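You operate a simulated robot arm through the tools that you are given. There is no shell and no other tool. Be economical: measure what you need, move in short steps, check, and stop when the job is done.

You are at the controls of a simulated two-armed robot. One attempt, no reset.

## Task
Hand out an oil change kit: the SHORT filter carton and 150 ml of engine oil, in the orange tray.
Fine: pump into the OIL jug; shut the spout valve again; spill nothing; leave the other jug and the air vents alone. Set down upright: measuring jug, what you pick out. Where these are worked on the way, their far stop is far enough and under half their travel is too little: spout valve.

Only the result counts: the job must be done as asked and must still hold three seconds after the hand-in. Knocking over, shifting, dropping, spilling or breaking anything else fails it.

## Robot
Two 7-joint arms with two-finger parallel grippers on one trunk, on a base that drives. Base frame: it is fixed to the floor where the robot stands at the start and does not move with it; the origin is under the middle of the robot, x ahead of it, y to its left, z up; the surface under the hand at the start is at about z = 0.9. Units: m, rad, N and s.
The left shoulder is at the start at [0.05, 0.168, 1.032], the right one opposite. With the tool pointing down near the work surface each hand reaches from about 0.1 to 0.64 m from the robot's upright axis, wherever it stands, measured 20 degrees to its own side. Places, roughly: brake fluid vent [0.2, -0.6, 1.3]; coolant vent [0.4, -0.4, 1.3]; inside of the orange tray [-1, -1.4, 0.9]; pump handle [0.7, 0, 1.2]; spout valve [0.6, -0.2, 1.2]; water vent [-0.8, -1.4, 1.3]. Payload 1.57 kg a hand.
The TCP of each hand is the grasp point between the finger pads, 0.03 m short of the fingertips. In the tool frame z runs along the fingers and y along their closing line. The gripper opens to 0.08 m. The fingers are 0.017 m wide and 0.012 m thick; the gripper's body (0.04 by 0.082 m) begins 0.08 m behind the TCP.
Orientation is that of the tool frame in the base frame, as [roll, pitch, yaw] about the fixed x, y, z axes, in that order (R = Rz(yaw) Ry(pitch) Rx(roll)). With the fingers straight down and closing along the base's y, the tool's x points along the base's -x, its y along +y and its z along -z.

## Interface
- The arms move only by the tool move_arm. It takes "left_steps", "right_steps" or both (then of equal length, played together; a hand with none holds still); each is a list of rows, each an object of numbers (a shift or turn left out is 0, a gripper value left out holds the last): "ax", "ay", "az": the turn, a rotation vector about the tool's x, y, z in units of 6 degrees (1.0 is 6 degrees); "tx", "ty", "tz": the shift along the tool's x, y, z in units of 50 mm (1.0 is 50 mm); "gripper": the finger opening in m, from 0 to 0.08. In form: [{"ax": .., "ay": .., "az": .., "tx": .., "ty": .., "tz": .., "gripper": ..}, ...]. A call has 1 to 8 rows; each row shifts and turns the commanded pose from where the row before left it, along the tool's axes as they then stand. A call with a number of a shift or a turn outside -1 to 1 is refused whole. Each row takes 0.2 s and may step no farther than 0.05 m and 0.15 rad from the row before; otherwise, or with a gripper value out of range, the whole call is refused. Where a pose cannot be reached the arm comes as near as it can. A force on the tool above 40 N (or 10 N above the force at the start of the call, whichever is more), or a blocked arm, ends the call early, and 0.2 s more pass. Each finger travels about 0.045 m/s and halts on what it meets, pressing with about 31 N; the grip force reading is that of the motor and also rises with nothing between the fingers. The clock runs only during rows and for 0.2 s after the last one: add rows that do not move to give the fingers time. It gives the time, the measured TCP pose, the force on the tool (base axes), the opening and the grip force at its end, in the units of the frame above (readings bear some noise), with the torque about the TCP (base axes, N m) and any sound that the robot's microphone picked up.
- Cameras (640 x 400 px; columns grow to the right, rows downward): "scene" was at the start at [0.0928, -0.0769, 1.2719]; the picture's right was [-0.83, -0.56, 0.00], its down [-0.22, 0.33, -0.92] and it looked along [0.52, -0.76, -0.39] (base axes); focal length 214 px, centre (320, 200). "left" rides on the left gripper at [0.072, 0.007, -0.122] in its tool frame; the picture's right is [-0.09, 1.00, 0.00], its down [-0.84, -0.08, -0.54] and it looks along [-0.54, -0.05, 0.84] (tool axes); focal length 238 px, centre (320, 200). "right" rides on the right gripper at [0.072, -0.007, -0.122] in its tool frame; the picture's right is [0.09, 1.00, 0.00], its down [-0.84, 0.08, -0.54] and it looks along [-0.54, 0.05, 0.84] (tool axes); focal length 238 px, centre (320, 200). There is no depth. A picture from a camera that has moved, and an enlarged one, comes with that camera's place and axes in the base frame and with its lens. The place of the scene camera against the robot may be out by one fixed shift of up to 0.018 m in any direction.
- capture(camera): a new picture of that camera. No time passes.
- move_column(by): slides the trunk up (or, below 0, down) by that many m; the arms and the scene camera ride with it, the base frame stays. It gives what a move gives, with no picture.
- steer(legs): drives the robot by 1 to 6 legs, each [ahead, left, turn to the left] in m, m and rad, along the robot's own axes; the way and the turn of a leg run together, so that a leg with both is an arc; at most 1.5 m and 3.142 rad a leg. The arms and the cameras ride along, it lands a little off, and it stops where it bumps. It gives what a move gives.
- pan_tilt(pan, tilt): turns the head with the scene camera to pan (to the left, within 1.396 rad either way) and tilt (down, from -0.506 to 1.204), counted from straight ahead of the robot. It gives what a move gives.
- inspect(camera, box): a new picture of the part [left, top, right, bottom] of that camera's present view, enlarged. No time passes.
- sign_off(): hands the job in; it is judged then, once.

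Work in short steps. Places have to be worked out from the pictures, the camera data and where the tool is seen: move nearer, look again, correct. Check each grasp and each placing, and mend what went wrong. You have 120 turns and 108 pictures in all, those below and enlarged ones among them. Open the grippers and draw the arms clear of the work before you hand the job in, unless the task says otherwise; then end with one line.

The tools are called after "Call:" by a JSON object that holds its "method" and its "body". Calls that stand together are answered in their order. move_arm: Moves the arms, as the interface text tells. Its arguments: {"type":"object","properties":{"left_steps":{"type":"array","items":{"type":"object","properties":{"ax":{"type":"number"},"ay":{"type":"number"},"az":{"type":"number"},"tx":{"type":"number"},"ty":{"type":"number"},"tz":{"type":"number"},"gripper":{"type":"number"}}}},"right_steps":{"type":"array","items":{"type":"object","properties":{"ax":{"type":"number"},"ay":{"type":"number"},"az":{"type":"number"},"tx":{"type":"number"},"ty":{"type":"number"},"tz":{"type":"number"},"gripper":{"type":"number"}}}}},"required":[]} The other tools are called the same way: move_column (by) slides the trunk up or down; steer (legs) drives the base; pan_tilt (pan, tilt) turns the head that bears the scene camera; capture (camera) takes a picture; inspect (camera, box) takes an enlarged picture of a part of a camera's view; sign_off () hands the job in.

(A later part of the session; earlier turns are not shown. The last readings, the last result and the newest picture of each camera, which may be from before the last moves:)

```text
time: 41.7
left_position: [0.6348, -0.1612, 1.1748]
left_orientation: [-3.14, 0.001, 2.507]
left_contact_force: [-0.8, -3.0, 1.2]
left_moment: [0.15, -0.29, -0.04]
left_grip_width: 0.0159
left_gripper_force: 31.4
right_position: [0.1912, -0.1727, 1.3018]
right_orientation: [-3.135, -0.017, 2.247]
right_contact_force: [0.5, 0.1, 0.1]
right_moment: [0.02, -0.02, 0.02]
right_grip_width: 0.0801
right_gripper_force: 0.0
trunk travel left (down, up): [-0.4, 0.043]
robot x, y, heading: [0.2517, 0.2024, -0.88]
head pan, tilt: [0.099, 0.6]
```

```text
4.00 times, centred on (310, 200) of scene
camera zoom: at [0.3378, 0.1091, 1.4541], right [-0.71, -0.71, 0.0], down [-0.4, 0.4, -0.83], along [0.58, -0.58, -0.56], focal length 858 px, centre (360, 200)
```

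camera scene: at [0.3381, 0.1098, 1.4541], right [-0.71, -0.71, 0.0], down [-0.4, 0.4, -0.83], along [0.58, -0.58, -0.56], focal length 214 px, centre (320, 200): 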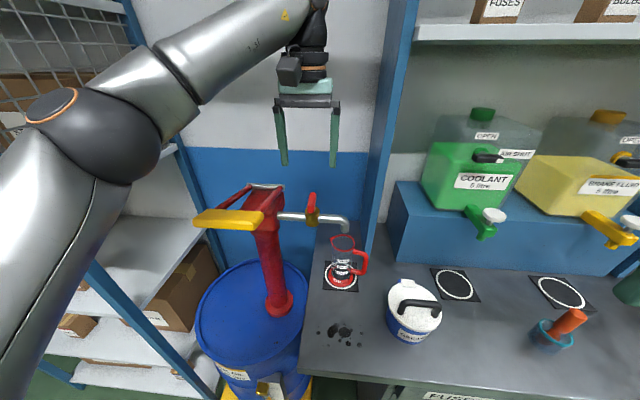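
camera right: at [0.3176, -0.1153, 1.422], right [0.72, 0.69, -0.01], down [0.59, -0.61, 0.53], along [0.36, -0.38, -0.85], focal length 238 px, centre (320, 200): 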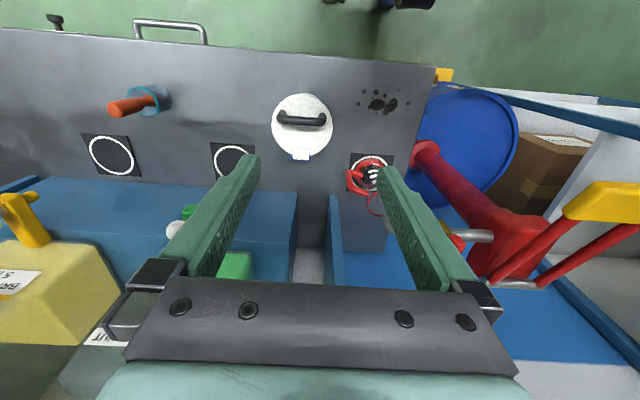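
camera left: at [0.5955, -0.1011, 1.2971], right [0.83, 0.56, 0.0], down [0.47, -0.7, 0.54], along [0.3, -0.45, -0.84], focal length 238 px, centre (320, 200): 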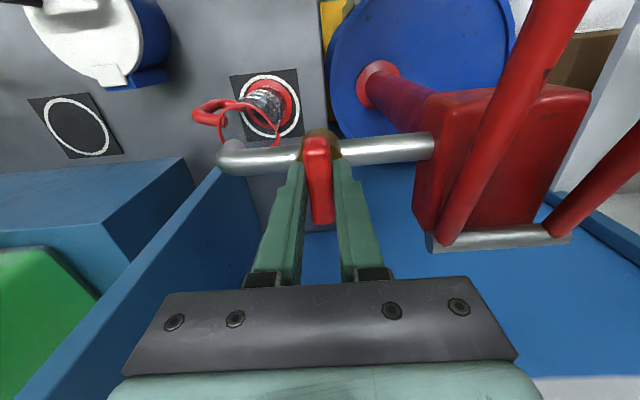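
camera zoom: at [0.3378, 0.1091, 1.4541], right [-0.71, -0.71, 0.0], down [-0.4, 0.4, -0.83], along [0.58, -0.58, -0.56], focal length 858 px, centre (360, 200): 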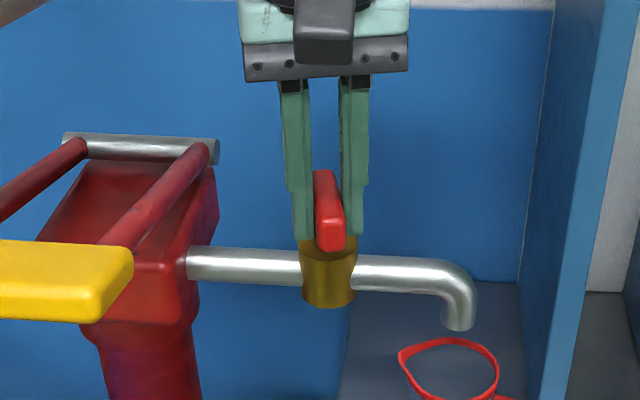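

The knob turns freely this way. I'll continue towards the stop.

Call:
{"method": "move_arm", "body": {"left_steps": [{"az": -1}, {"az": -1}, {"az": -1}, {"az": -1}, {"az": -1}, {"az": -1}, {"az": -1}, {"az": -1}]}}

Call:
{"method": "move_arm", "body": {"left_steps": [{"az": -1}, {"az": -1}, {"az": -1}, {"az": -1}, {"az": -0.6}]}}

Call:
{"method": "inspect", "body": {"camera": "scene", "box": [230, 150, 390, 250]}}

```text
time: 43.5
left_position: [0.6345, -0.163, 1.1726]
left_orientation: [-3.139, -0.001, -2.936]
left_contact_force: [1.6, -12.3, 8.9]
left_moment: [0.51, -0.74, -0.06]
left_grip_width: 0.0161
left_gripper_force: 31.3
right_position: [0.1914, -0.1732, 1.3012]
right_orientation: [-3.134, -0.016, 2.246]
right_contact_force: [0.3, 0.3, 0.3]
right_moment: [-0.01, 0.02, -0.01]
right_grip_width: 0.0799
right_gripper_force: 0.0
trunk travel left (down, up): [-0.4, 0.043]
robot x, y, heading: [0.2498, 0.202, -0.889]
head pan, tilt: [0.099, 0.6]
```

```text
time: 44.7
left_position: [0.6352, -0.1639, 1.1741]
left_orientation: [-3.138, -0.004, -2.456]
left_contact_force: [6.2, -18.8, 17.1]
left_moment: [0.44, -0.25, -0.03]
left_grip_width: 0.0159
left_gripper_force: 32.1
right_position: [0.191, -0.1744, 1.3003]
right_orientation: [-3.135, -0.02, 2.246]
right_contact_force: [0.6, -0.5, 0.7]
right_moment: [0.0, 0.0, -0.04]
right_grip_width: 0.0801
right_gripper_force: 0.1
trunk travel left (down, up): [-0.4, 0.043]
robot x, y, heading: [0.2463, 0.2033, -0.886]
head pan, tilt: [0.099, 0.6]
```

```text
4.00 times, centred on (310, 200) of scene
camera zoom: at [0.3376, 0.1074, 1.4541], right [-0.71, -0.71, 0.0], down [-0.4, 0.4, -0.82], along [0.58, -0.58, -0.57], focal length 858 px, centre (360, 200)
```

zoom: 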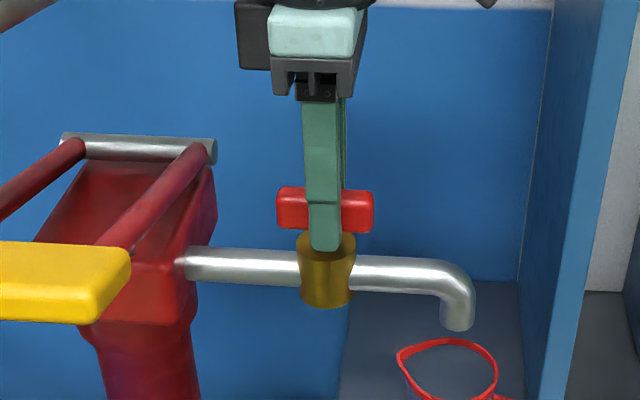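

The knob is now along the pipe. I'll nudge a little further to find the stop.

Call:
{"method": "move_arm", "body": {"left_steps": [{"az": -0.5}, {"az": -0.3}]}}

```text
time: 45.3
left_position: [0.6351, -0.1637, 1.1738]
left_orientation: [-3.14, -0.003, -2.374]
left_contact_force: [7.2, -20.2, 18.5]
left_moment: [0.49, 0.25, -0.73]
left_grip_width: 0.0167
left_gripper_force: 32.1
right_position: [0.1924, -0.1746, 1.3011]
right_orientation: [-3.135, -0.02, 2.245]
right_contact_force: [-0.1, -0.5, 0.5]
right_moment: [-0.01, -0.04, -0.01]
right_grip_width: 0.08
right_gripper_force: 0.2
trunk travel left (down, up): [-0.4, 0.043]
robot x, y, heading: [0.2464, 0.2047, -0.886]
head pan, tilt: [0.099, 0.6]
```

The stop is reached (torque -0.73 Nm), so the valve is fully open. I'll release, rise and go over the yellow bar, since the wrist already has the right yaw.

Call:
{"method": "move_arm", "body": {"left_steps": [{"az": 0.4, "gripper": 0.05}, {"gripper": 0.06}, {}, {"tz": -0.8}, {"tz": -0.8}, {"tz": -0.8}]}}

Call:
{"method": "move_arm", "body": {"left_steps": [{"az": 0.4, "ty": 0.6}, {"tx": -0.6, "ty": 0.6}, {"tx": -0.6, "ty": 0.6}, {"tx": -0.6, "ty": 0.4, "gripper": 0.08}, {"tx": -0.6}, {}]}}

Call:
{"method": "capture", "body": {"camera": "left"}}

Call:
{"method": "inspect", "body": {"camera": "scene", "box": [180, 130, 372, 250]}}

```text
time: 46.7
left_position: [0.6336, -0.1611, 1.2946]
left_orientation: [-3.139, -0.003, -2.417]
left_contact_force: [-0.1, -0.4, 0.4]
left_moment: [0.03, 0.0, 0.0]
left_grip_width: 0.06
left_gripper_force: 0.1
right_position: [0.1904, -0.1722, 1.3021]
right_orientation: [-3.134, -0.017, 2.248]
right_contact_force: [-0.4, 0.6, -0.3]
right_moment: [0.02, 0.01, 0.01]
right_grip_width: 0.08
right_gripper_force: 0.0
trunk travel left (down, up): [-0.4, 0.043]
robot x, y, heading: [0.2513, 0.2039, -0.887]
head pan, tilt: [0.099, 0.6]
```

```text
time: 48.1
left_position: [0.6552, -0.0006, 1.2934]
left_orientation: [-3.141, -0.002, -2.458]
left_contact_force: [0.8, -0.2, -0.5]
left_moment: [0.04, -0.02, -0.02]
left_grip_width: 0.0801
left_gripper_force: 0.0
right_position: [0.1919, -0.1735, 1.3021]
right_orientation: [-3.135, -0.018, 2.248]
right_contact_force: [0.7, -0.2, 0.3]
right_moment: [-0.05, 0.01, 0.04]
right_grip_width: 0.08
right_gripper_force: 0.1
trunk travel left (down, up): [-0.4, 0.043]
robot x, y, heading: [0.248, 0.2078, -0.884]
head pan, tilt: [0.099, 0.6]
```

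```text
76 pictures are left
camera left: at [0.597, -0.0402, 1.4168], right [-0.56, 0.83, 0.0], down [0.7, 0.47, 0.54], along [0.45, 0.3, -0.84], focal length 238 px, centre (320, 200)
```

left: 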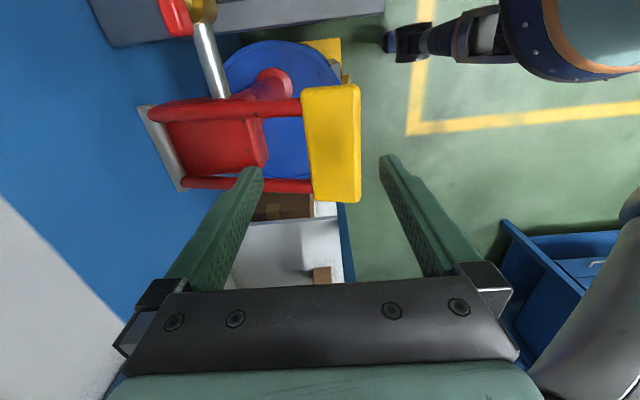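

```text
3.33 times, centred on (276, 190) of scene
camera zoom: at [0.3377, 0.1092, 1.4541], right [-0.71, -0.71, 0.0], down [-0.4, 0.4, -0.83], along [0.58, -0.58, -0.56], focal length 715 px, centre (467, 233)
```

zoom: 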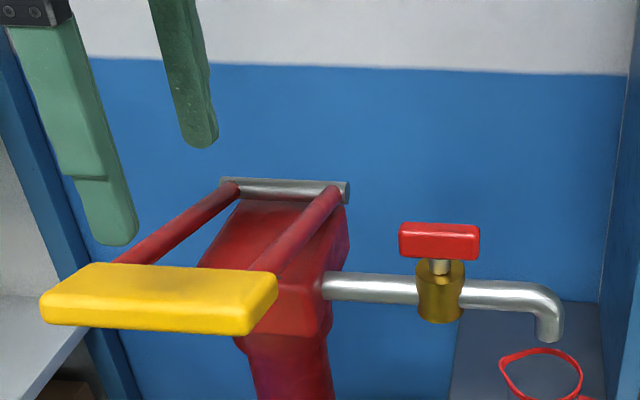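

The valve is open. From the two left-camera views the bar is centred at about (0.659, 0.0155, 1.19) and the pivot at (0.782, -0.135, 1.151), so the lever radius is 0.198 m and it sits 11.6° up. I'll align over the bar, tilt to match and descend partway.

Call:
{"method": "move_arm", "body": {"left_steps": [{"ty": 0.2, "tx": -0.26}, {"ax": -0.95}, {"ax": -0.95}, {"tz": 0.9}, {}]}}

Call:
{"method": "capture", "body": {"camera": "left"}}

Call:
{"method": "capture", "body": {"camera": "scene"}}

```text
time: 49.3
left_position: [0.6544, 0.0211, 1.2485]
left_orientation: [2.943, -0.001, -2.457]
left_contact_force: [0.5, -0.1, -0.4]
left_moment: [0.04, -0.02, 0.02]
left_grip_width: 0.0802
left_gripper_force: 0.2
right_position: [0.1907, -0.173, 1.3022]
right_orientation: [-3.135, -0.019, 2.247]
right_contact_force: [-0.8, 0.3, -0.2]
right_moment: [-0.05, -0.01, 0.0]
right_grip_width: 0.08
right_gripper_force: 0.0
trunk travel left (down, up): [-0.4, 0.043]
robot x, y, heading: [0.2517, 0.2015, -0.89]
head pan, tilt: [0.099, 0.6]
```

```text
74 pictures are left
camera left: at [0.6107, -0.0369, 1.3712], right [-0.55, 0.81, 0.2], down [0.76, 0.39, 0.51], along [0.34, 0.43, -0.83], focal length 238 px, centre (320, 200)
```

left: 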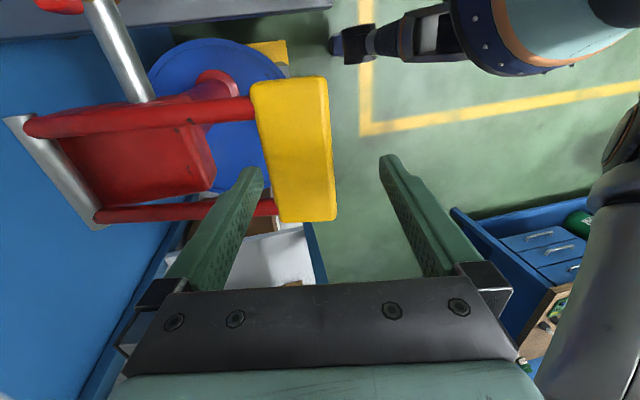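

```text
73 pictures are left
camera scene: at [0.3371, 0.1095, 1.4542], right [-0.71, -0.71, 0.0], down [-0.4, 0.4, -0.83], along [0.58, -0.58, -0.56], focal length 214 px, centre (320, 200)
```

scene: 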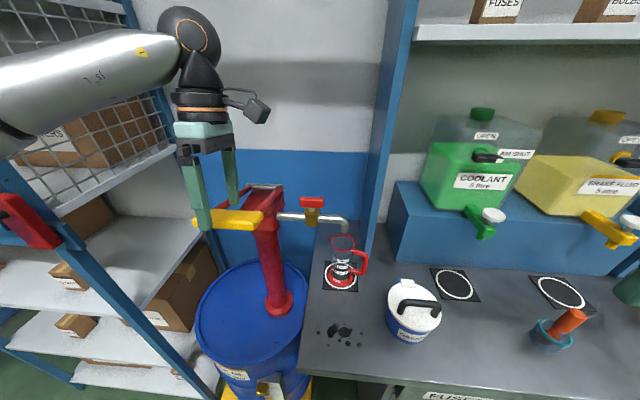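

The bar centre is 17 mm further forward in the tool frame and about 55 mm below the TCP. I'll shift over, descend 42 mm and close.

Call:
{"method": "move_arm", "body": {"left_steps": [{"ty": -0.34, "tx": 0.1}, {"tz": 0.45}, {"tz": 0.4}, {"gripper": 0.02}, {}, {}, {}]}}

Call:
{"method": "capture", "body": {"camera": "left"}}

Call:
{"method": "inspect", "body": {"camera": "scene", "box": [150, 130, 342, 250]}}

```text
time: 50.9
left_position: [0.6555, 0.0129, 1.2047]
left_orientation: [2.944, -0.001, -2.458]
left_contact_force: [-7.3, 6.7, -0.6]
left_moment: [0.27, 0.43, 0.32]
left_grip_width: 0.0503
left_gripper_force: 33.8
right_position: [0.1901, -0.1726, 1.3018]
right_orientation: [-3.133, -0.013, 2.245]
right_contact_force: [-1.0, 0.1, -0.5]
right_moment: [0.0, 0.0, 0.0]
right_grip_width: 0.0799
right_gripper_force: 0.1
trunk travel left (down, up): [-0.4, 0.043]
robot x, y, heading: [0.2539, 0.2033, -0.885]
head pan, tilt: [0.099, 0.6]
```

```text
72 pictures are left
camera left: at [0.6118, -0.0449, 1.3268], right [-0.55, 0.81, 0.2], down [0.76, 0.39, 0.51], along [0.34, 0.43, -0.83], focal length 238 px, centre (320, 200)
```

left: 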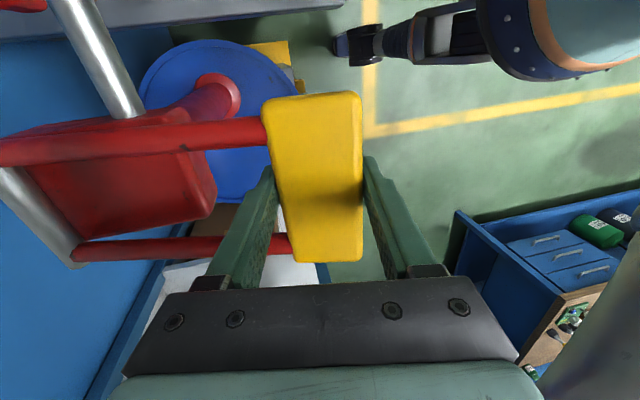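

```text
3.33 times, centred on (246, 190) of scene
camera zoom: at [0.3369, 0.1107, 1.4543], right [-0.71, -0.71, 0.0], down [-0.4, 0.4, -0.83], along [0.58, -0.58, -0.56], focal length 715 px, centre (567, 233)
```

zoom: 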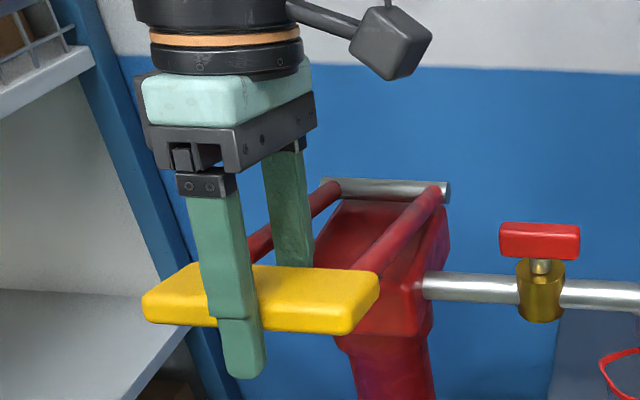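

The bar is gripped at 50 mm, square on. I'll push down along the arc by about 12° and check forces and flow.

Call:
{"method": "move_arm", "body": {"left_steps": [{"ax": 1, "tz": 0.42, "ty": 0.01}, {"ax": 1, "tz": 0.42, "ty": 0.01}]}}

Call:
{"method": "inspect", "body": {"camera": "scene", "box": [200, 170, 392, 290]}}

```text
time: 51.5
left_position: [0.6515, 0.0179, 1.1625]
left_orientation: [-3.127, -0.001, -2.457]
left_contact_force: [-2.9, 7.0, 4.7]
left_moment: [0.38, -0.16, 0.51]
left_grip_width: 0.0501
left_gripper_force: 44.8
right_position: [0.191, -0.172, 1.3012]
right_orientation: [-3.133, -0.015, 2.245]
right_contact_force: [0.1, 0.7, -1.4]
right_moment: [0.0, 0.01, 0.01]
right_grip_width: 0.0802
right_gripper_force: 0.3
trunk travel left (down, up): [-0.4, 0.043]
robot x, y, heading: [0.2509, 0.2016, -0.884]
head pan, tilt: [0.099, 0.6]
```

```text
3.33 times, centred on (296, 230) of scene
camera zoom: at [0.3374, 0.1105, 1.4543], right [-0.71, -0.71, 0.0], down [-0.4, 0.4, -0.83], along [0.58, -0.58, -0.56], focal length 715 px, centre (400, 100)
```

zoom: 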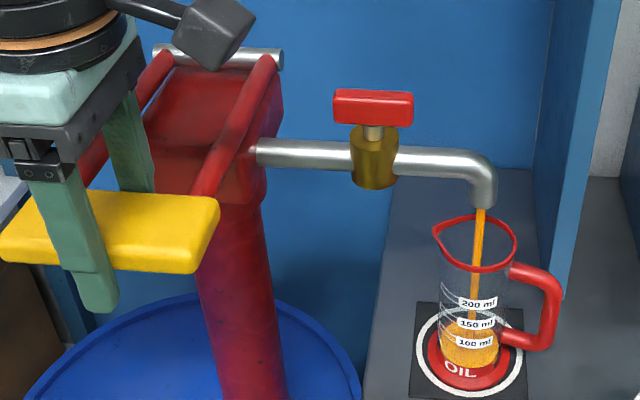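

Oil is flowing into the jug. I'll check the level more closely before continuing.

Call:
{"method": "inspect", "body": {"camera": "scene", "box": [316, 226, 380, 298]}}

Call:
{"method": "move_arm", "body": {"left_steps": [{}]}}

Call:
{"method": "inspect", "body": {"camera": "scene", "box": [316, 226, 380, 298]}}

```text
5.56 times, centred on (348, 262) of scene
camera zoom: at [0.3374, 0.1105, 1.4543], right [-0.71, -0.71, 0.0], down [-0.4, 0.4, -0.83], along [0.58, -0.58, -0.56], focal length 1192 px, centre (164, -144)
```

zoom: 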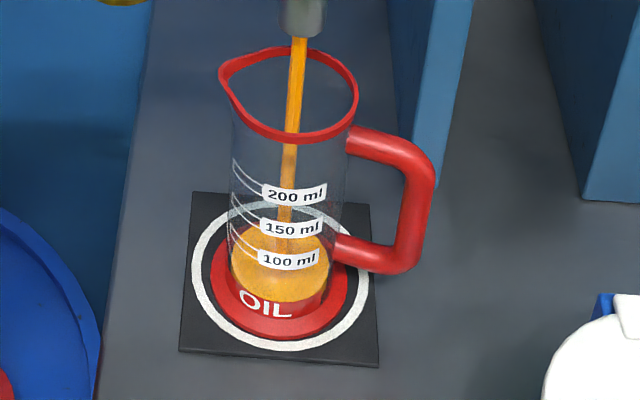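

```text
time: 51.9
left_position: [0.6521, 0.0185, 1.1634]
left_orientation: [-3.128, -0.001, -2.455]
left_contact_force: [-2.1, 5.8, 3.5]
left_moment: [0.26, -0.12, 0.67]
left_grip_width: 0.0501
left_gripper_force: 45.1
right_position: [0.19, -0.1708, 1.3026]
right_orientation: [-3.132, -0.017, 2.247]
right_contact_force: [-0.9, 0.1, -0.2]
right_moment: [-0.02, -0.01, -0.05]
right_grip_width: 0.08
right_gripper_force: 0.1
trunk travel left (down, up): [-0.4, 0.043]
robot x, y, heading: [0.2486, 0.1987, -0.886]
head pan, tilt: [0.099, 0.6]
```

```text
5.56 times, centred on (348, 262) of scene
camera zoom: at [0.3374, 0.1107, 1.4543], right [-0.71, -0.71, 0.0], down [-0.4, 0.4, -0.83], along [0.58, -0.58, -0.56], focal length 1192 px, centre (164, -144)
```

zoom: 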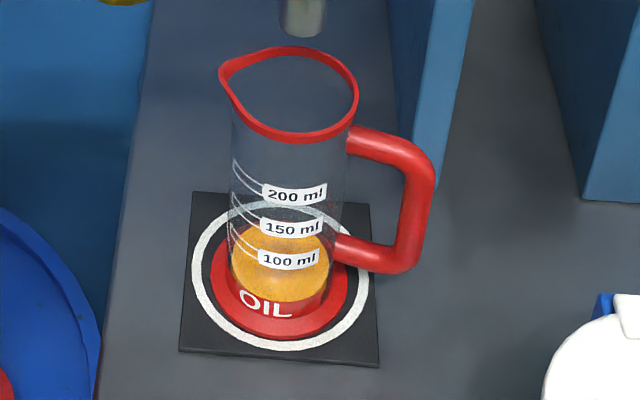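

Flow stops when the lever stops, so I can meter it by stroke. I'll zoom tightly on the level.

Call:
{"method": "inspect", "body": {"camera": "scene", "box": [334, 240, 366, 290]}}

```text
8.00 times, centred on (350, 265) of scene
camera zoom: at [0.3374, 0.1107, 1.4543], right [-0.71, -0.71, 0.0], down [-0.4, 0.4, -0.83], along [0.58, -0.58, -0.56], focal length 1716 px, centre (80, -320)
```

zoom: 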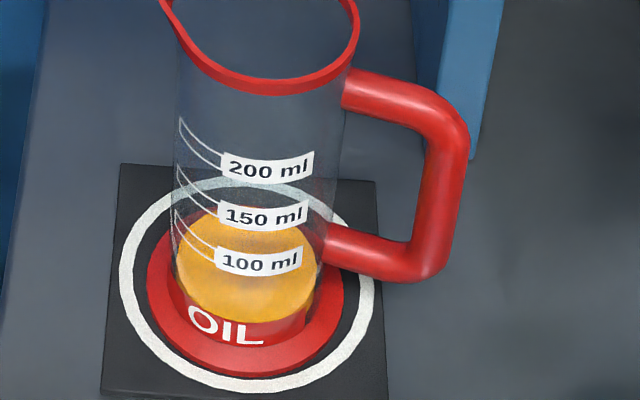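

The surface front edge sits 59 px below the 100 ml line at about 48 px per 50 ml, so there's roughly 40 ml for 12°. I'll push another 12°.

Call:
{"method": "move_arm", "body": {"left_steps": [{"ax": 1, "tz": 0.42, "ty": 0.01}, {"ax": 1, "tz": 0.42, "ty": 0.01}, {}]}}

Call:
{"method": "inspect", "body": {"camera": "scene", "box": [334, 240, 366, 290]}}

```text
time: 52.7
left_position: [0.6535, 0.0166, 1.12]
left_orientation: [-2.916, -0.003, -2.455]
left_contact_force: [2.3, 0.1, 7.1]
left_moment: [0.11, -0.25, 0.38]
left_grip_width: 0.05
left_gripper_force: 45.4
right_position: [0.1922, -0.173, 1.3022]
right_orientation: [-3.133, -0.017, 2.246]
right_contact_force: [1.1, -0.3, 0.0]
right_moment: [0.0, 0.02, 0.01]
right_grip_width: 0.08
right_gripper_force: 0.1
trunk travel left (down, up): [-0.4, 0.043]
robot x, y, heading: [0.2504, 0.2063, -0.886]
head pan, tilt: [0.099, 0.6]
```

```text
8.00 times, centred on (350, 265) of scene
camera zoom: at [0.3378, 0.1098, 1.4542], right [-0.71, -0.71, 0.0], down [-0.4, 0.4, -0.83], along [0.58, -0.58, -0.56], focal length 1716 px, centre (80, -320)
```

zoom: 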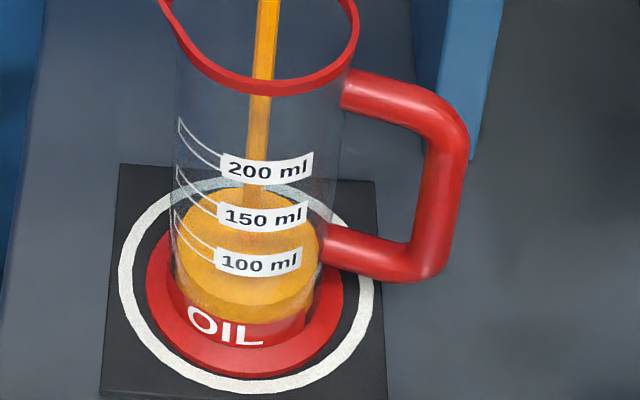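

It's still running slightly. I'll wait a moment and measure again.

Call:
{"method": "move_arm", "body": {"left_steps": [{}, {}, {}]}}

Call:
{"method": "inspect", "body": {"camera": "scene", "box": [334, 240, 366, 290]}}

```text
time: 53.5
left_position: [0.6531, 0.0162, 1.1207]
left_orientation: [-2.918, -0.004, -2.457]
left_contact_force: [3.1, -2.0, 8.4]
left_moment: [-0.31, 0.18, 0.47]
left_grip_width: 0.0501
left_gripper_force: 44.6
right_position: [0.1909, -0.1731, 1.3017]
right_orientation: [-3.131, -0.017, 2.246]
right_contact_force: [0.6, -0.1, -0.2]
right_moment: [0.02, 0.01, 0.0]
right_grip_width: 0.08
right_gripper_force: 0.1
trunk travel left (down, up): [-0.4, 0.043]
robot x, y, heading: [0.2542, 0.2033, -0.886]
head pan, tilt: [0.099, 0.6]
```

```text
8.00 times, centred on (350, 265) of scene
camera zoom: at [0.3381, 0.1096, 1.4541], right [-0.71, -0.71, 0.0], down [-0.4, 0.4, -0.83], along [0.58, -0.58, -0.56], focal length 1716 px, centre (80, -320)
```

zoom: 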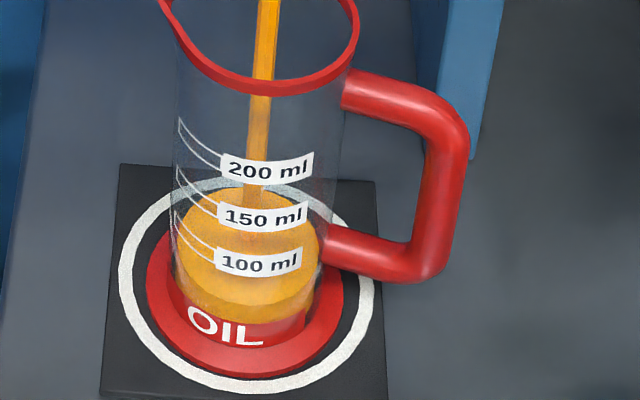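

The level is about 61 ml now. I'll push two more rows down.

Call:
{"method": "move_arm", "body": {"left_steps": [{"ax": 1, "tz": 0.42, "ty": 0.01}, {"ax": 1, "tz": 0.42, "ty": 0.01}, {}]}}

Call:
{"method": "inspect", "body": {"camera": "scene", "box": [334, 240, 366, 290]}}

Call:
{"method": "capture", "body": {"camera": "scene"}}

```text
time: 53.9
left_position: [0.6556, 0.0135, 1.1055]
left_orientation: [-2.808, -0.004, -2.452]
left_contact_force: [-4.9, 7.3, 12.8]
left_moment: [0.41, 0.59, 0.82]
left_grip_width: 0.0506
left_gripper_force: 45.1
right_position: [0.1904, -0.1716, 1.3024]
right_orientation: [-3.133, -0.015, 2.246]
right_contact_force: [0.1, 0.8, -0.1]
right_moment: [0.0, 0.02, -0.01]
right_grip_width: 0.0799
right_gripper_force: 0.1
trunk travel left (down, up): [-0.4, 0.043]
robot x, y, heading: [0.2494, 0.2058, -0.885]
head pan, tilt: [0.099, 0.6]
stopped in row 2 (left hand): the force on the tool passed its limit at 50 N (the readings are from after the stop); the commanded pose is now the measured one
```

```text
8.00 times, centred on (350, 265) of scene
camera zoom: at [0.337, 0.1107, 1.4542], right [-0.71, -0.71, 0.0], down [-0.4, 0.4, -0.83], along [0.58, -0.58, -0.56], focal length 1716 px, centre (80, -320)
```

zoom: 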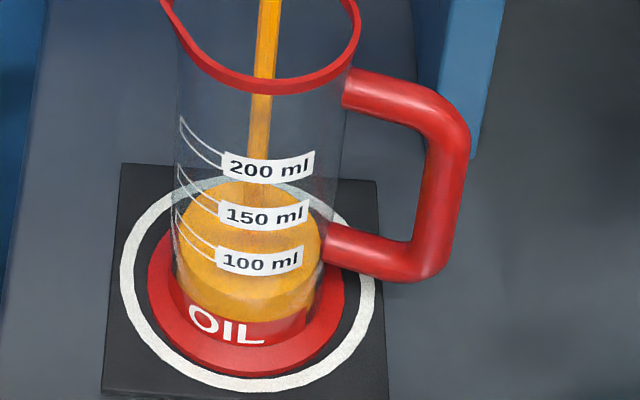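

```text
63 pictures are left
camera scene: at [0.337, 0.1107, 1.4542], right [-0.71, -0.71, 0.0], down [-0.4, 0.4, -0.83], along [0.58, -0.58, -0.56], focal length 214 px, centre (320, 200)
```

scene: 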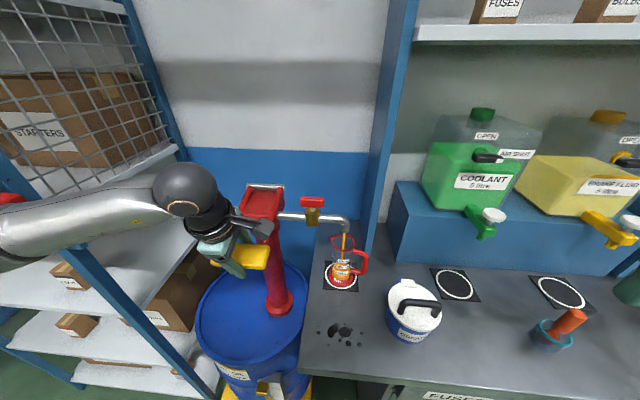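

The lower stop is reached and the level is about 72 ml, so a full stroke is roughly 30° and 70–75 ml. I'll lift the lever back along the arc.

Call:
{"method": "move_arm", "body": {"left_steps": [{"ax": -1, "tz": -0.42, "ty": -0.05}, {"ax": -1, "tz": -0.42, "ty": -0.05}, {"ax": -1, "tz": -0.42, "ty": -0.05}, {"ax": -1, "tz": -0.42, "ty": -0.05}, {"ax": -1, "tz": -0.42, "ty": -0.05}, {}, {}]}}

Call:
{"method": "inspect", "body": {"camera": "scene", "box": [334, 240, 366, 290]}}

Call:
{"method": "capture", "body": {"camera": "left"}}

```text
time: 55.2
left_position: [0.6546, 0.0127, 1.2031]
left_orientation: [2.938, 0.007, -2.458]
left_contact_force: [-1.9, 1.6, -6.4]
left_moment: [0.28, 0.22, 0.6]
left_grip_width: 0.0502
left_gripper_force: 45.0
right_position: [0.1919, -0.1729, 1.3021]
right_orientation: [-3.133, -0.016, 2.247]
right_contact_force: [0.3, 0.5, -0.7]
right_moment: [0.01, 0.02, 0.02]
right_grip_width: 0.0798
right_gripper_force: 0.0
trunk travel left (down, up): [-0.4, 0.043]
robot x, y, heading: [0.2446, 0.2016, -0.889]
head pan, tilt: [0.099, 0.6]
stopped in row 6 (left hand): the force on the tool passed its limit at 43 N (the readings are from after the stop); the commanded pose is now the measured one
```

```text
8.00 times, centred on (350, 265) of scene
camera zoom: at [0.3382, 0.1095, 1.4541], right [-0.71, -0.71, 0.0], down [-0.4, 0.4, -0.82], along [0.58, -0.58, -0.57], focal length 1716 px, centre (80, -320)
```

zoom: 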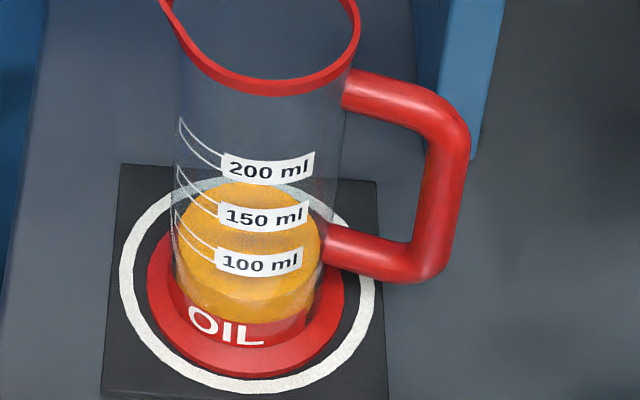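

```text
61 pictures are left
camera left: at [0.6111, -0.0459, 1.3251], right [-0.54, 0.81, 0.2], down [0.76, 0.38, 0.52], along [0.34, 0.44, -0.83], focal length 238 px, centre (320, 200)
```

left: 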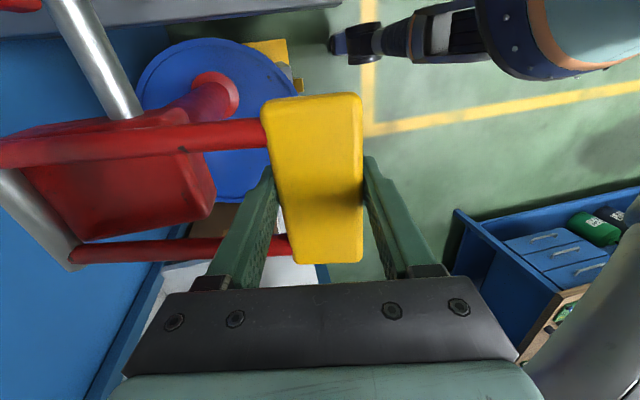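

I'm at the top stop, with flow stopped and about 70 ml in the jug. Second stroke: four rows down, then measure.

Call:
{"method": "move_arm", "body": {"left_steps": [{"ax": 1, "tz": 0.42, "ty": 0.01}, {"ax": 1, "tz": 0.42, "ty": 0.01}, {"ax": 1, "tz": 0.42, "ty": 0.01}, {"ax": 1, "tz": 0.42, "ty": 0.01}, {}]}}

Call:
{"method": "inspect", "body": {"camera": "scene", "box": [334, 240, 366, 290]}}

```text
time: 56.4
left_position: [0.6538, 0.0148, 1.1209]
left_orientation: [-2.92, 0.002, -2.459]
left_contact_force: [9.5, -15.3, 8.7]
left_moment: [0.43, -0.16, 0.62]
left_grip_width: 0.05
left_gripper_force: 44.5
right_position: [0.1926, -0.1749, 1.3005]
right_orientation: [-3.135, -0.018, 2.246]
right_contact_force: [1.7, -1.3, 0.4]
right_moment: [0.01, 0.01, -0.01]
right_grip_width: 0.0799
right_gripper_force: 0.0
trunk travel left (down, up): [-0.4, 0.043]
robot x, y, heading: [0.2483, 0.2034, -0.888]
head pan, tilt: [0.099, 0.6]
```

```text
8.00 times, centred on (350, 265) of scene
camera zoom: at [0.3387, 0.1075, 1.454], right [-0.71, -0.71, 0.0], down [-0.4, 0.4, -0.82], along [0.58, -0.58, -0.57], focal length 1716 px, centre (80, -320)
```

zoom: 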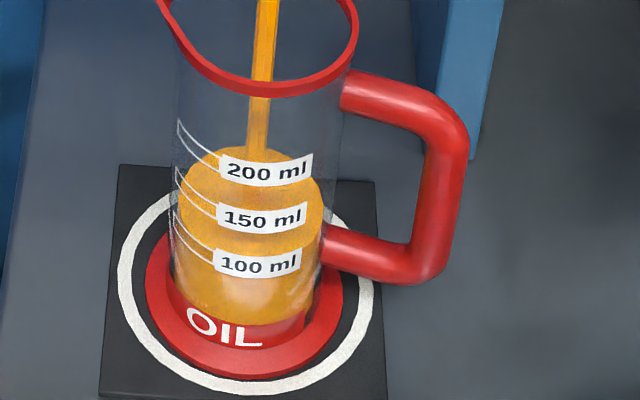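

I'll zoom further to place the surface exactly against the marks.

Call:
{"method": "inspect", "body": {"camera": "scene", "box": [338, 254, 362, 269]}}

```text
16.00 times, centred on (350, 262) of scene
camera zoom: at [0.3387, 0.1075, 1.454], right [-0.71, -0.71, 0.0], down [-0.4, 0.4, -0.82], along [0.58, -0.58, -0.57], focal length 3432 px, centre (-160, -784)
```

zoom: 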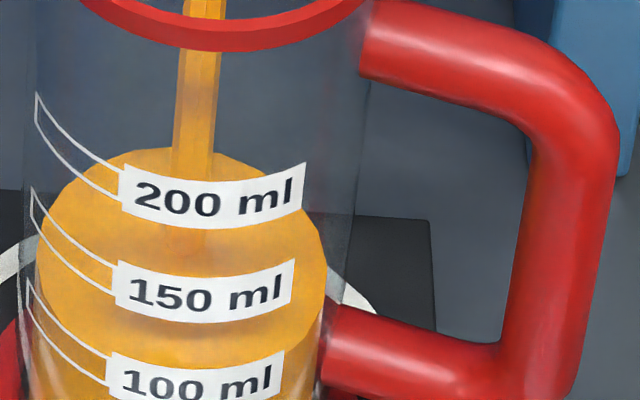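

I estimate about 115 ml, with the stream still showing. I'll wait briefly and re-measure.

Call:
{"method": "move_arm", "body": {"left_steps": [{}, {}, {}, {}, {}]}}

Call:
{"method": "inspect", "body": {"camera": "scene", "box": [338, 254, 362, 269]}}

```text
time: 57.6
left_position: [0.6534, 0.0159, 1.1197]
left_orientation: [-2.922, 0.005, -2.458]
left_contact_force: [9.6, -17.8, 11.1]
left_moment: [-0.83, 0.71, 0.72]
left_grip_width: 0.0501
left_gripper_force: 44.9
right_position: [0.1916, -0.1744, 1.3013]
right_orientation: [-3.135, -0.019, 2.245]
right_contact_force: [0.4, -0.7, 0.7]
right_moment: [-0.02, -0.02, -0.01]
right_grip_width: 0.08
right_gripper_force: 0.1
trunk travel left (down, up): [-0.4, 0.043]
robot x, y, heading: [0.2511, 0.2027, -0.886]
head pan, tilt: [0.099, 0.6]
```

```text
16.00 times, centred on (350, 262) of scene
camera zoom: at [0.3388, 0.1074, 1.4539], right [-0.71, -0.71, 0.0], down [-0.4, 0.4, -0.82], along [0.58, -0.58, -0.57], focal length 3432 px, centre (-160, -784)
```

zoom: 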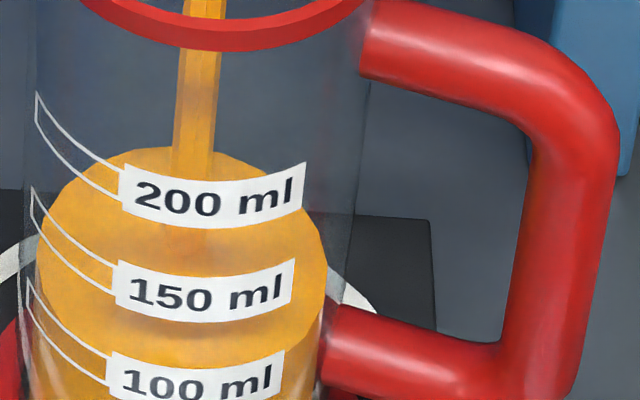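

The level is static. I'll look at the region around the 100 ml label to find the front edge of the surface.

Call:
{"method": "inspect", "body": {"camera": "scene", "box": [338, 263, 362, 278]}}

```text
16.00 times, centred on (350, 270) of scene
camera zoom: at [0.3388, 0.1074, 1.4539], right [-0.71, -0.71, 0.0], down [-0.4, 0.4, -0.82], along [0.58, -0.58, -0.57], focal length 3432 px, centre (-160, -928)
```

zoom: 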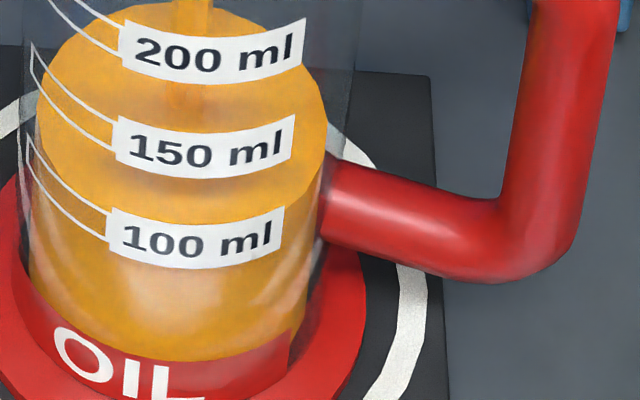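

The surface edge sits at about the 100 ml line. I'll finish this stroke slowly to the lower stop, then raise for a third one.

Call:
{"method": "move_arm", "body": {"left_steps": [{"ax": 0.5, "tz": 0.21}, {"ax": 0.4, "tz": 0.17}, {}, {}]}}

Call:
{"method": "move_arm", "body": {"left_steps": [{"ax": -1, "tz": -0.42, "ty": -0.05}, {"ax": -1, "tz": -0.42, "ty": -0.05}, {"ax": -1, "tz": -0.42, "ty": -0.05}, {"ax": -1, "tz": -0.42, "ty": -0.05}, {"ax": -1, "tz": -0.42, "ty": -0.05}, {}]}}

Call:
{"method": "inspect", "body": {"camera": "scene", "box": [338, 257, 362, 272]}}

```text
time: 58.7
left_position: [0.6548, 0.0139, 1.1072]
left_orientation: [-2.814, 0.001, -2.457]
left_contact_force: [-4.3, 0.4, 11.4]
left_moment: [1.42, 0.21, 0.66]
left_grip_width: 0.0505
left_gripper_force: 44.7
right_position: [0.1911, -0.1724, 1.3021]
right_orientation: [-3.134, -0.015, 2.245]
right_contact_force: [0.3, 0.1, 0.0]
right_moment: [0.0, 0.01, -0.02]
right_grip_width: 0.08
right_gripper_force: 0.0
trunk travel left (down, up): [-0.4, 0.043]
robot x, y, heading: [0.25, 0.2031, -0.885]
head pan, tilt: [0.099, 0.6]
stopped in row 4 (left hand): the force on the tool passed its limit at 40 N (the readings are from after the stop); the commanded pose is now the measured one
```

```text
time: 60.0
left_position: [0.655, 0.0147, 1.2048]
left_orientation: [2.929, 0.012, -2.46]
left_contact_force: [-2.7, -1.7, -7.4]
left_moment: [0.39, 0.19, 0.47]
left_grip_width: 0.0497
left_gripper_force: 45.0
right_position: [0.1921, -0.1744, 1.3014]
right_orientation: [-3.132, -0.017, 2.248]
right_contact_force: [-0.1, -0.6, -0.5]
right_moment: [-0.01, -0.04, 0.04]
right_grip_width: 0.0801
right_gripper_force: 0.0
trunk travel left (down, up): [-0.4, 0.043]
robot x, y, heading: [0.2469, 0.205, -0.886]
head pan, tilt: [0.099, 0.6]
stopped in row 6 (left hand): the force on the tool passed its limit at 41 N (the readings are from after the stop); the commanded pose is now the measured one
```

```text
16.00 times, centred on (350, 264) of scene
camera zoom: at [0.3382, 0.1091, 1.4541], right [-0.71, -0.71, 0.0], down [-0.4, 0.4, -0.82], along [0.58, -0.58, -0.57], focal length 3432 px, centre (-160, -832)
```

zoom: 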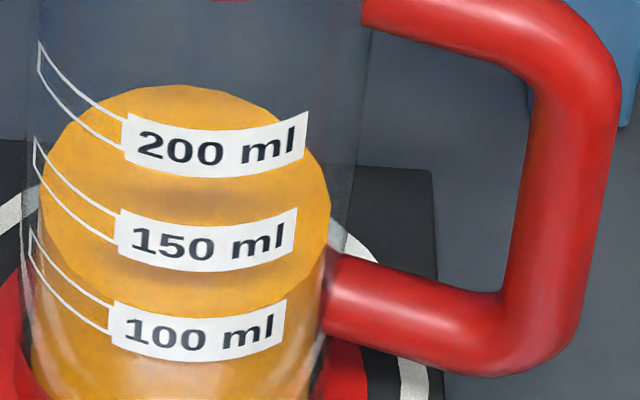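

The front edge is now visible just above the 100 ml label, at about 115 ml. I need about 35 ml more, so I'll do two rows of the third stroke.

Call:
{"method": "move_arm", "body": {"left_steps": [{"ax": 1, "tz": 0.42, "ty": 0.01}, {"ax": 1, "tz": 0.42, "ty": 0.01}, {}, {}]}}

Call:
{"method": "inspect", "body": {"camera": "scene", "box": [338, 257, 362, 272]}}

```text
time: 61.0
left_position: [0.6519, 0.0182, 1.1644]
left_orientation: [-3.14, 0.01, -2.459]
left_contact_force: [1.6, -9.2, 1.1]
left_moment: [0.67, 0.12, 0.86]
left_grip_width: 0.05
left_gripper_force: 44.9
right_position: [0.1927, -0.1735, 1.3016]
right_orientation: [-3.136, -0.018, 2.247]
right_contact_force: [0.5, 0.2, -0.4]
right_moment: [0.01, -0.01, -0.02]
right_grip_width: 0.08
right_gripper_force: 0.1
trunk travel left (down, up): [-0.4, 0.043]
robot x, y, heading: [0.2511, 0.203, -0.886]
head pan, tilt: [0.099, 0.6]
```

```text
16.00 times, centred on (350, 264) of scene
camera zoom: at [0.338, 0.1081, 1.454], right [-0.71, -0.71, 0.0], down [-0.4, 0.4, -0.82], along [0.58, -0.58, -0.57], focal length 3432 px, centre (-160, -832)
```

zoom: 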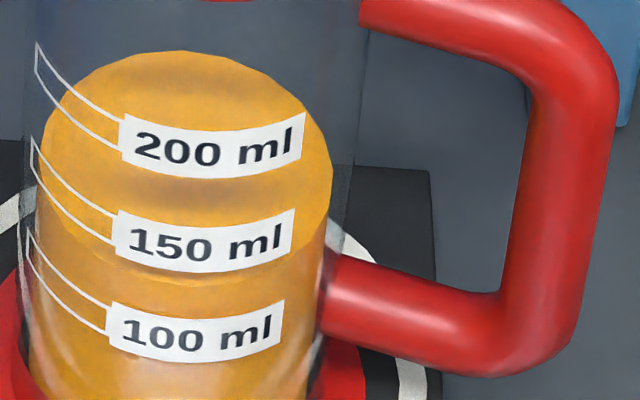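

+20 ml for 12°, so the level is now about 133 ml. I'll add about 8.5° more, then re-measure.

Call:
{"method": "move_arm", "body": {"left_steps": [{"ax": 0.7, "tz": 0.295, "ty": 0.01}, {"ax": 0.7, "tz": 0.295, "ty": 0.01}, {}, {}]}}

Call:
{"method": "inspect", "body": {"camera": "scene", "box": [338, 257, 362, 272]}}

```text
time: 62.0
left_position: [0.6509, 0.0181, 1.1353]
left_orientation: [-2.993, 0.007, -2.461]
left_contact_force: [4.8, -18.5, 9.6]
left_moment: [-0.02, -0.19, 0.71]
left_grip_width: 0.0501
left_gripper_force: 45.1
right_position: [0.1914, -0.1741, 1.3012]
right_orientation: [-3.136, -0.02, 2.247]
right_contact_force: [-0.4, 0.5, -0.1]
right_moment: [0.0, 0.02, -0.02]
right_grip_width: 0.0801
right_gripper_force: 0.0
trunk travel left (down, up): [-0.4, 0.043]
robot x, y, heading: [0.2526, 0.2029, -0.886]
head pan, tilt: [0.099, 0.6]
```

```text
16.00 times, centred on (350, 264) of scene
camera zoom: at [0.3381, 0.1071, 1.454], right [-0.71, -0.71, 0.0], down [-0.4, 0.4, -0.82], along [0.58, -0.58, -0.57], focal length 3432 px, centre (-160, -832)
```

zoom: 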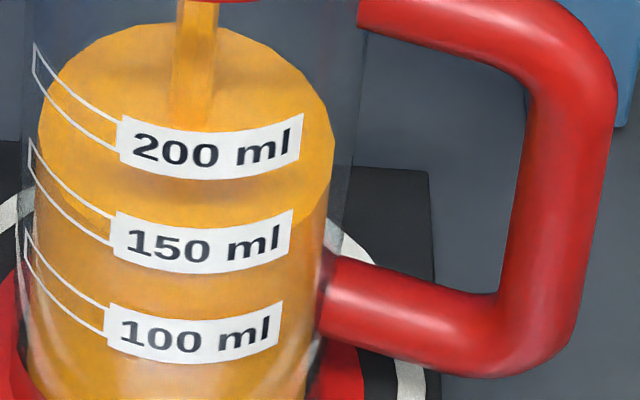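

The level is between 142 and 150 ml from this steep view. I'll lower the right hand for a flatter view of the jug while the left hand holds the lever still.

Call:
{"method": "move_arm", "body": {"right_steps": [{"tz": 0.9}, {"tz": 0.9}, {"tz": 0.9}, {"tz": 0.9}, {"tz": 0.9}]}}

Call:
{"method": "capture", "body": {"camera": "right"}}

```text
time: 63.2
left_position: [0.6527, 0.0185, 1.1335]
left_orientation: [-2.993, 0.008, -2.461]
left_contact_force: [6.6, -20.8, 8.4]
left_moment: [-0.27, 0.3, 0.64]
left_grip_width: 0.05
left_gripper_force: 45.0
right_position: [0.1899, -0.173, 1.0751]
right_orientation: [-3.137, -0.019, 2.247]
right_contact_force: [-0.8, -0.4, 0.2]
right_moment: [-0.01, -0.04, -0.01]
right_grip_width: 0.0799
right_gripper_force: 0.0
trunk travel left (down, up): [-0.4, 0.043]
robot x, y, heading: [0.2522, 0.2048, -0.884]
head pan, tilt: [0.099, 0.6]
```

```text
53 pictures are left
camera right: at [0.1407, -0.1216, 1.1979], right [0.72, 0.69, 0.0], down [0.59, -0.61, 0.53], along [0.36, -0.38, -0.85], focal length 238 px, centre (320, 200)
```

right: 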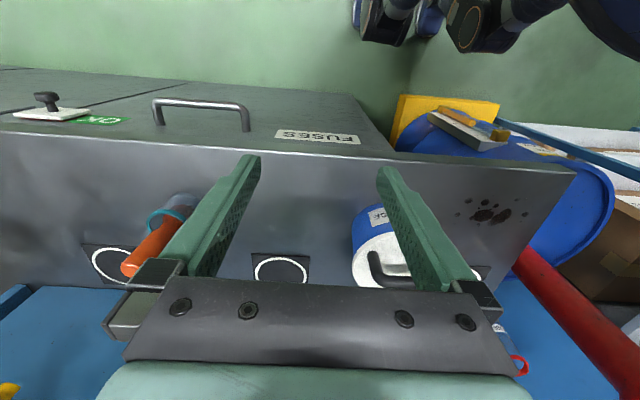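

The jug is behind the gripper body. I'll tilt the right tool forward so the camera looks out more horizontally.

Call:
{"method": "move_arm", "body": {"right_steps": [{"ay": -1}, {"ay": -1}, {"ay": -1}, {"ay": -1}, {"ay": -1}, {"ay": -1}]}}

Call:
{"method": "capture", "body": {"camera": "right"}}

```text
time: 64.6
left_position: [0.6516, 0.0178, 1.134]
left_orientation: [-2.996, 0.011, -2.461]
left_contact_force: [7.1, -20.6, 6.9]
left_moment: [0.04, 0.44, 0.76]
left_grip_width: 0.05
left_gripper_force: 45.3
right_position: [0.2266, -0.2841, 1.11]
right_orientation: [-3.133, 0.608, 2.251]
right_contact_force: [0.6, 0.4, -0.1]
right_moment: [0.01, 0.01, -0.02]
right_grip_width: 0.08
right_gripper_force: 0.1
right hand out of reach, approached as far as the arm can: row 1, 2, 3, 4, 5, 6
trunk travel left (down, up): [-0.4, 0.043]
robot x, y, heading: [0.2491, 0.2009, -0.884]
head pan, tilt: [0.099, 0.6]
```

```text
52 pictures are left
camera right: at [0.1407, -0.1881, 1.168], right [0.73, 0.68, -0.06], down [0.3, -0.24, 0.92], along [0.61, -0.69, -0.38], focal length 238 px, centre (320, 200)
```

right: 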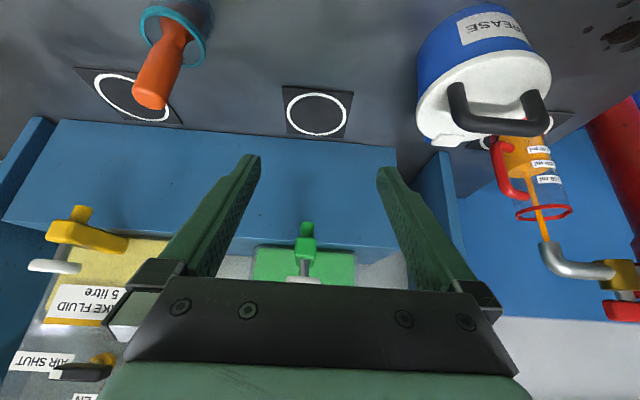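

The jug is in view (upside down). I'll zoom on it.

Call:
{"method": "inspect", "body": {"camera": "right", "box": [488, 130, 588, 192]}}

```text
6.40 times, centred on (538, 161) of right
camera zoom: at [0.1407, -0.1881, 1.168], right [0.73, 0.68, -0.06], down [0.3, -0.24, 0.92], along [0.61, -0.69, -0.38], focal length 1525 px, centre (-1075, 450)
```

zoom: 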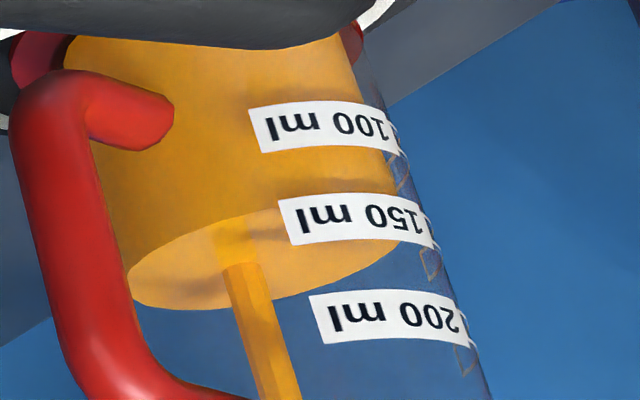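

This gives a clear reading: the front edge sits about 17 px (95 px per 50 ml) below the 150 mark, so about 141 ml. I'll add about 4.5° more stroke.

Call:
{"method": "move_arm", "body": {"left_steps": [{"ax": 0.4, "tz": 0.165}, {"ax": 0.35, "tz": 0.15}, {}, {}]}}

Call:
{"method": "inspect", "body": {"camera": "right", "box": [488, 130, 588, 192]}}

```text
time: 65.6
left_position: [0.6543, 0.0153, 1.1181]
left_orientation: [-2.916, 0.01, -2.463]
left_contact_force: [4.2, -19.4, 6.8]
left_moment: [0.5, 0.29, 0.91]
left_grip_width: 0.0499
left_gripper_force: 45.7
right_position: [0.2269, -0.2838, 1.1089]
right_orientation: [-3.136, 0.605, 2.248]
right_contact_force: [0.6, 0.2, -0.8]
right_moment: [0.04, -0.02, 0.0]
right_grip_width: 0.0801
right_gripper_force: 0.0
trunk travel left (down, up): [-0.4, 0.043]
robot x, y, heading: [0.2502, 0.2046, -0.882]
head pan, tilt: [0.099, 0.6]
```

```text
6.40 times, centred on (538, 161) of right
camera zoom: at [0.1403, -0.1878, 1.1682], right [0.73, 0.68, -0.06], down [0.3, -0.24, 0.92], along [0.61, -0.69, -0.38], focal length 1525 px, centre (-1075, 450)
```

zoom: 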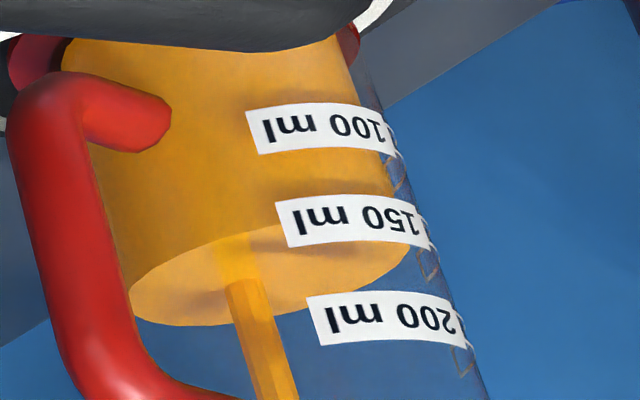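

The surface now sits on the 150 mark. I'll return the lever to the top, where it stood stably at the start, then release and lift away.

Call:
{"method": "move_arm", "body": {"left_steps": [{"ax": -1, "tz": -0.42, "ty": -0.05}, {"ax": -1, "tz": -0.42, "ty": -0.05}, {"ax": -1, "tz": -0.42, "ty": -0.05}, {"ax": -1, "tz": -0.42, "ty": -0.05}, {"ax": -0.1, "tz": -0.04}, {}]}}

Call:
{"method": "move_arm", "body": {"left_steps": [{"gripper": 0.075}, {}, {}, {"tz": -0.8}, {"tz": -0.8}]}}

Call:
{"method": "capture", "body": {"camera": "left"}}

Call:
{"method": "inspect", "body": {"camera": "right", "box": [488, 130, 588, 192]}}

```text
time: 67.0
left_position: [0.6567, 0.0133, 1.2035]
left_orientation: [2.932, 0.013, -2.464]
left_contact_force: [-2.8, -3.7, -6.0]
left_moment: [1.6, 0.61, 0.65]
left_grip_width: 0.0503
left_gripper_force: 45.1
right_position: [0.227, -0.2833, 1.1103]
right_orientation: [-3.134, 0.608, 2.25]
right_contact_force: [-0.3, -0.4, 0.0]
right_moment: [0.03, 0.03, -0.02]
right_grip_width: 0.0804
right_gripper_force: 0.1
trunk travel left (down, up): [-0.4, 0.043]
robot x, y, heading: [0.2499, 0.2038, -0.887]
head pan, tilt: [0.099, 0.6]
```

```text
time: 68.2
left_position: [0.6652, 0.0014, 1.2832]
left_orientation: [2.939, 0.011, -2.464]
left_contact_force: [-0.7, -1.2, -0.3]
left_moment: [0.04, -0.06, -0.01]
left_grip_width: 0.0749
left_gripper_force: 0.1
right_position: [0.2268, -0.2826, 1.1102]
right_orientation: [-3.135, 0.608, 2.252]
right_contact_force: [0.4, 0.1, 0.1]
right_moment: [-0.01, -0.04, -0.01]
right_grip_width: 0.0802
right_gripper_force: 0.1
trunk travel left (down, up): [-0.4, 0.043]
robot x, y, heading: [0.2498, 0.2003, -0.887]
head pan, tilt: [0.099, 0.6]
```

```text
49 pictures are left
camera left: at [0.6199, -0.0592, 1.4048], right [-0.54, 0.82, 0.2], down [0.76, 0.38, 0.52], along [0.35, 0.44, -0.83], focal length 238 px, centre (320, 200)
```

left: 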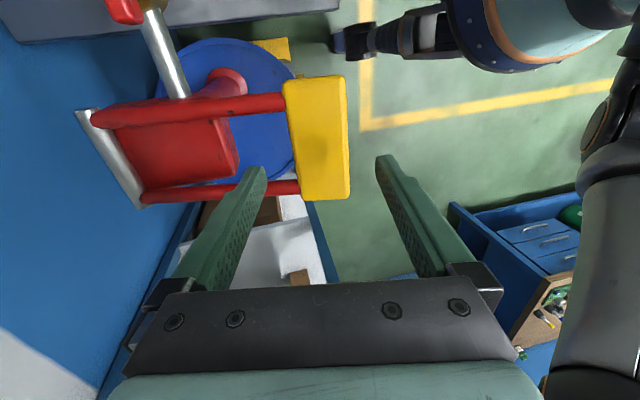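

```text
6.40 times, centred on (538, 161) of right
camera zoom: at [0.1397, -0.1856, 1.169], right [0.73, 0.68, -0.06], down [0.3, -0.24, 0.92], along [0.61, -0.69, -0.38], focal length 1525 px, centre (-1075, 450)
```

zoom: 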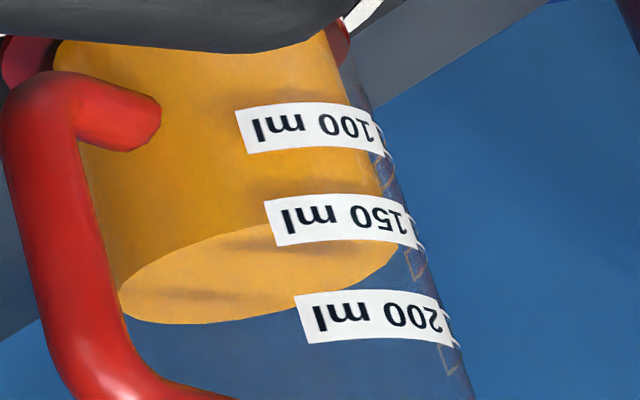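

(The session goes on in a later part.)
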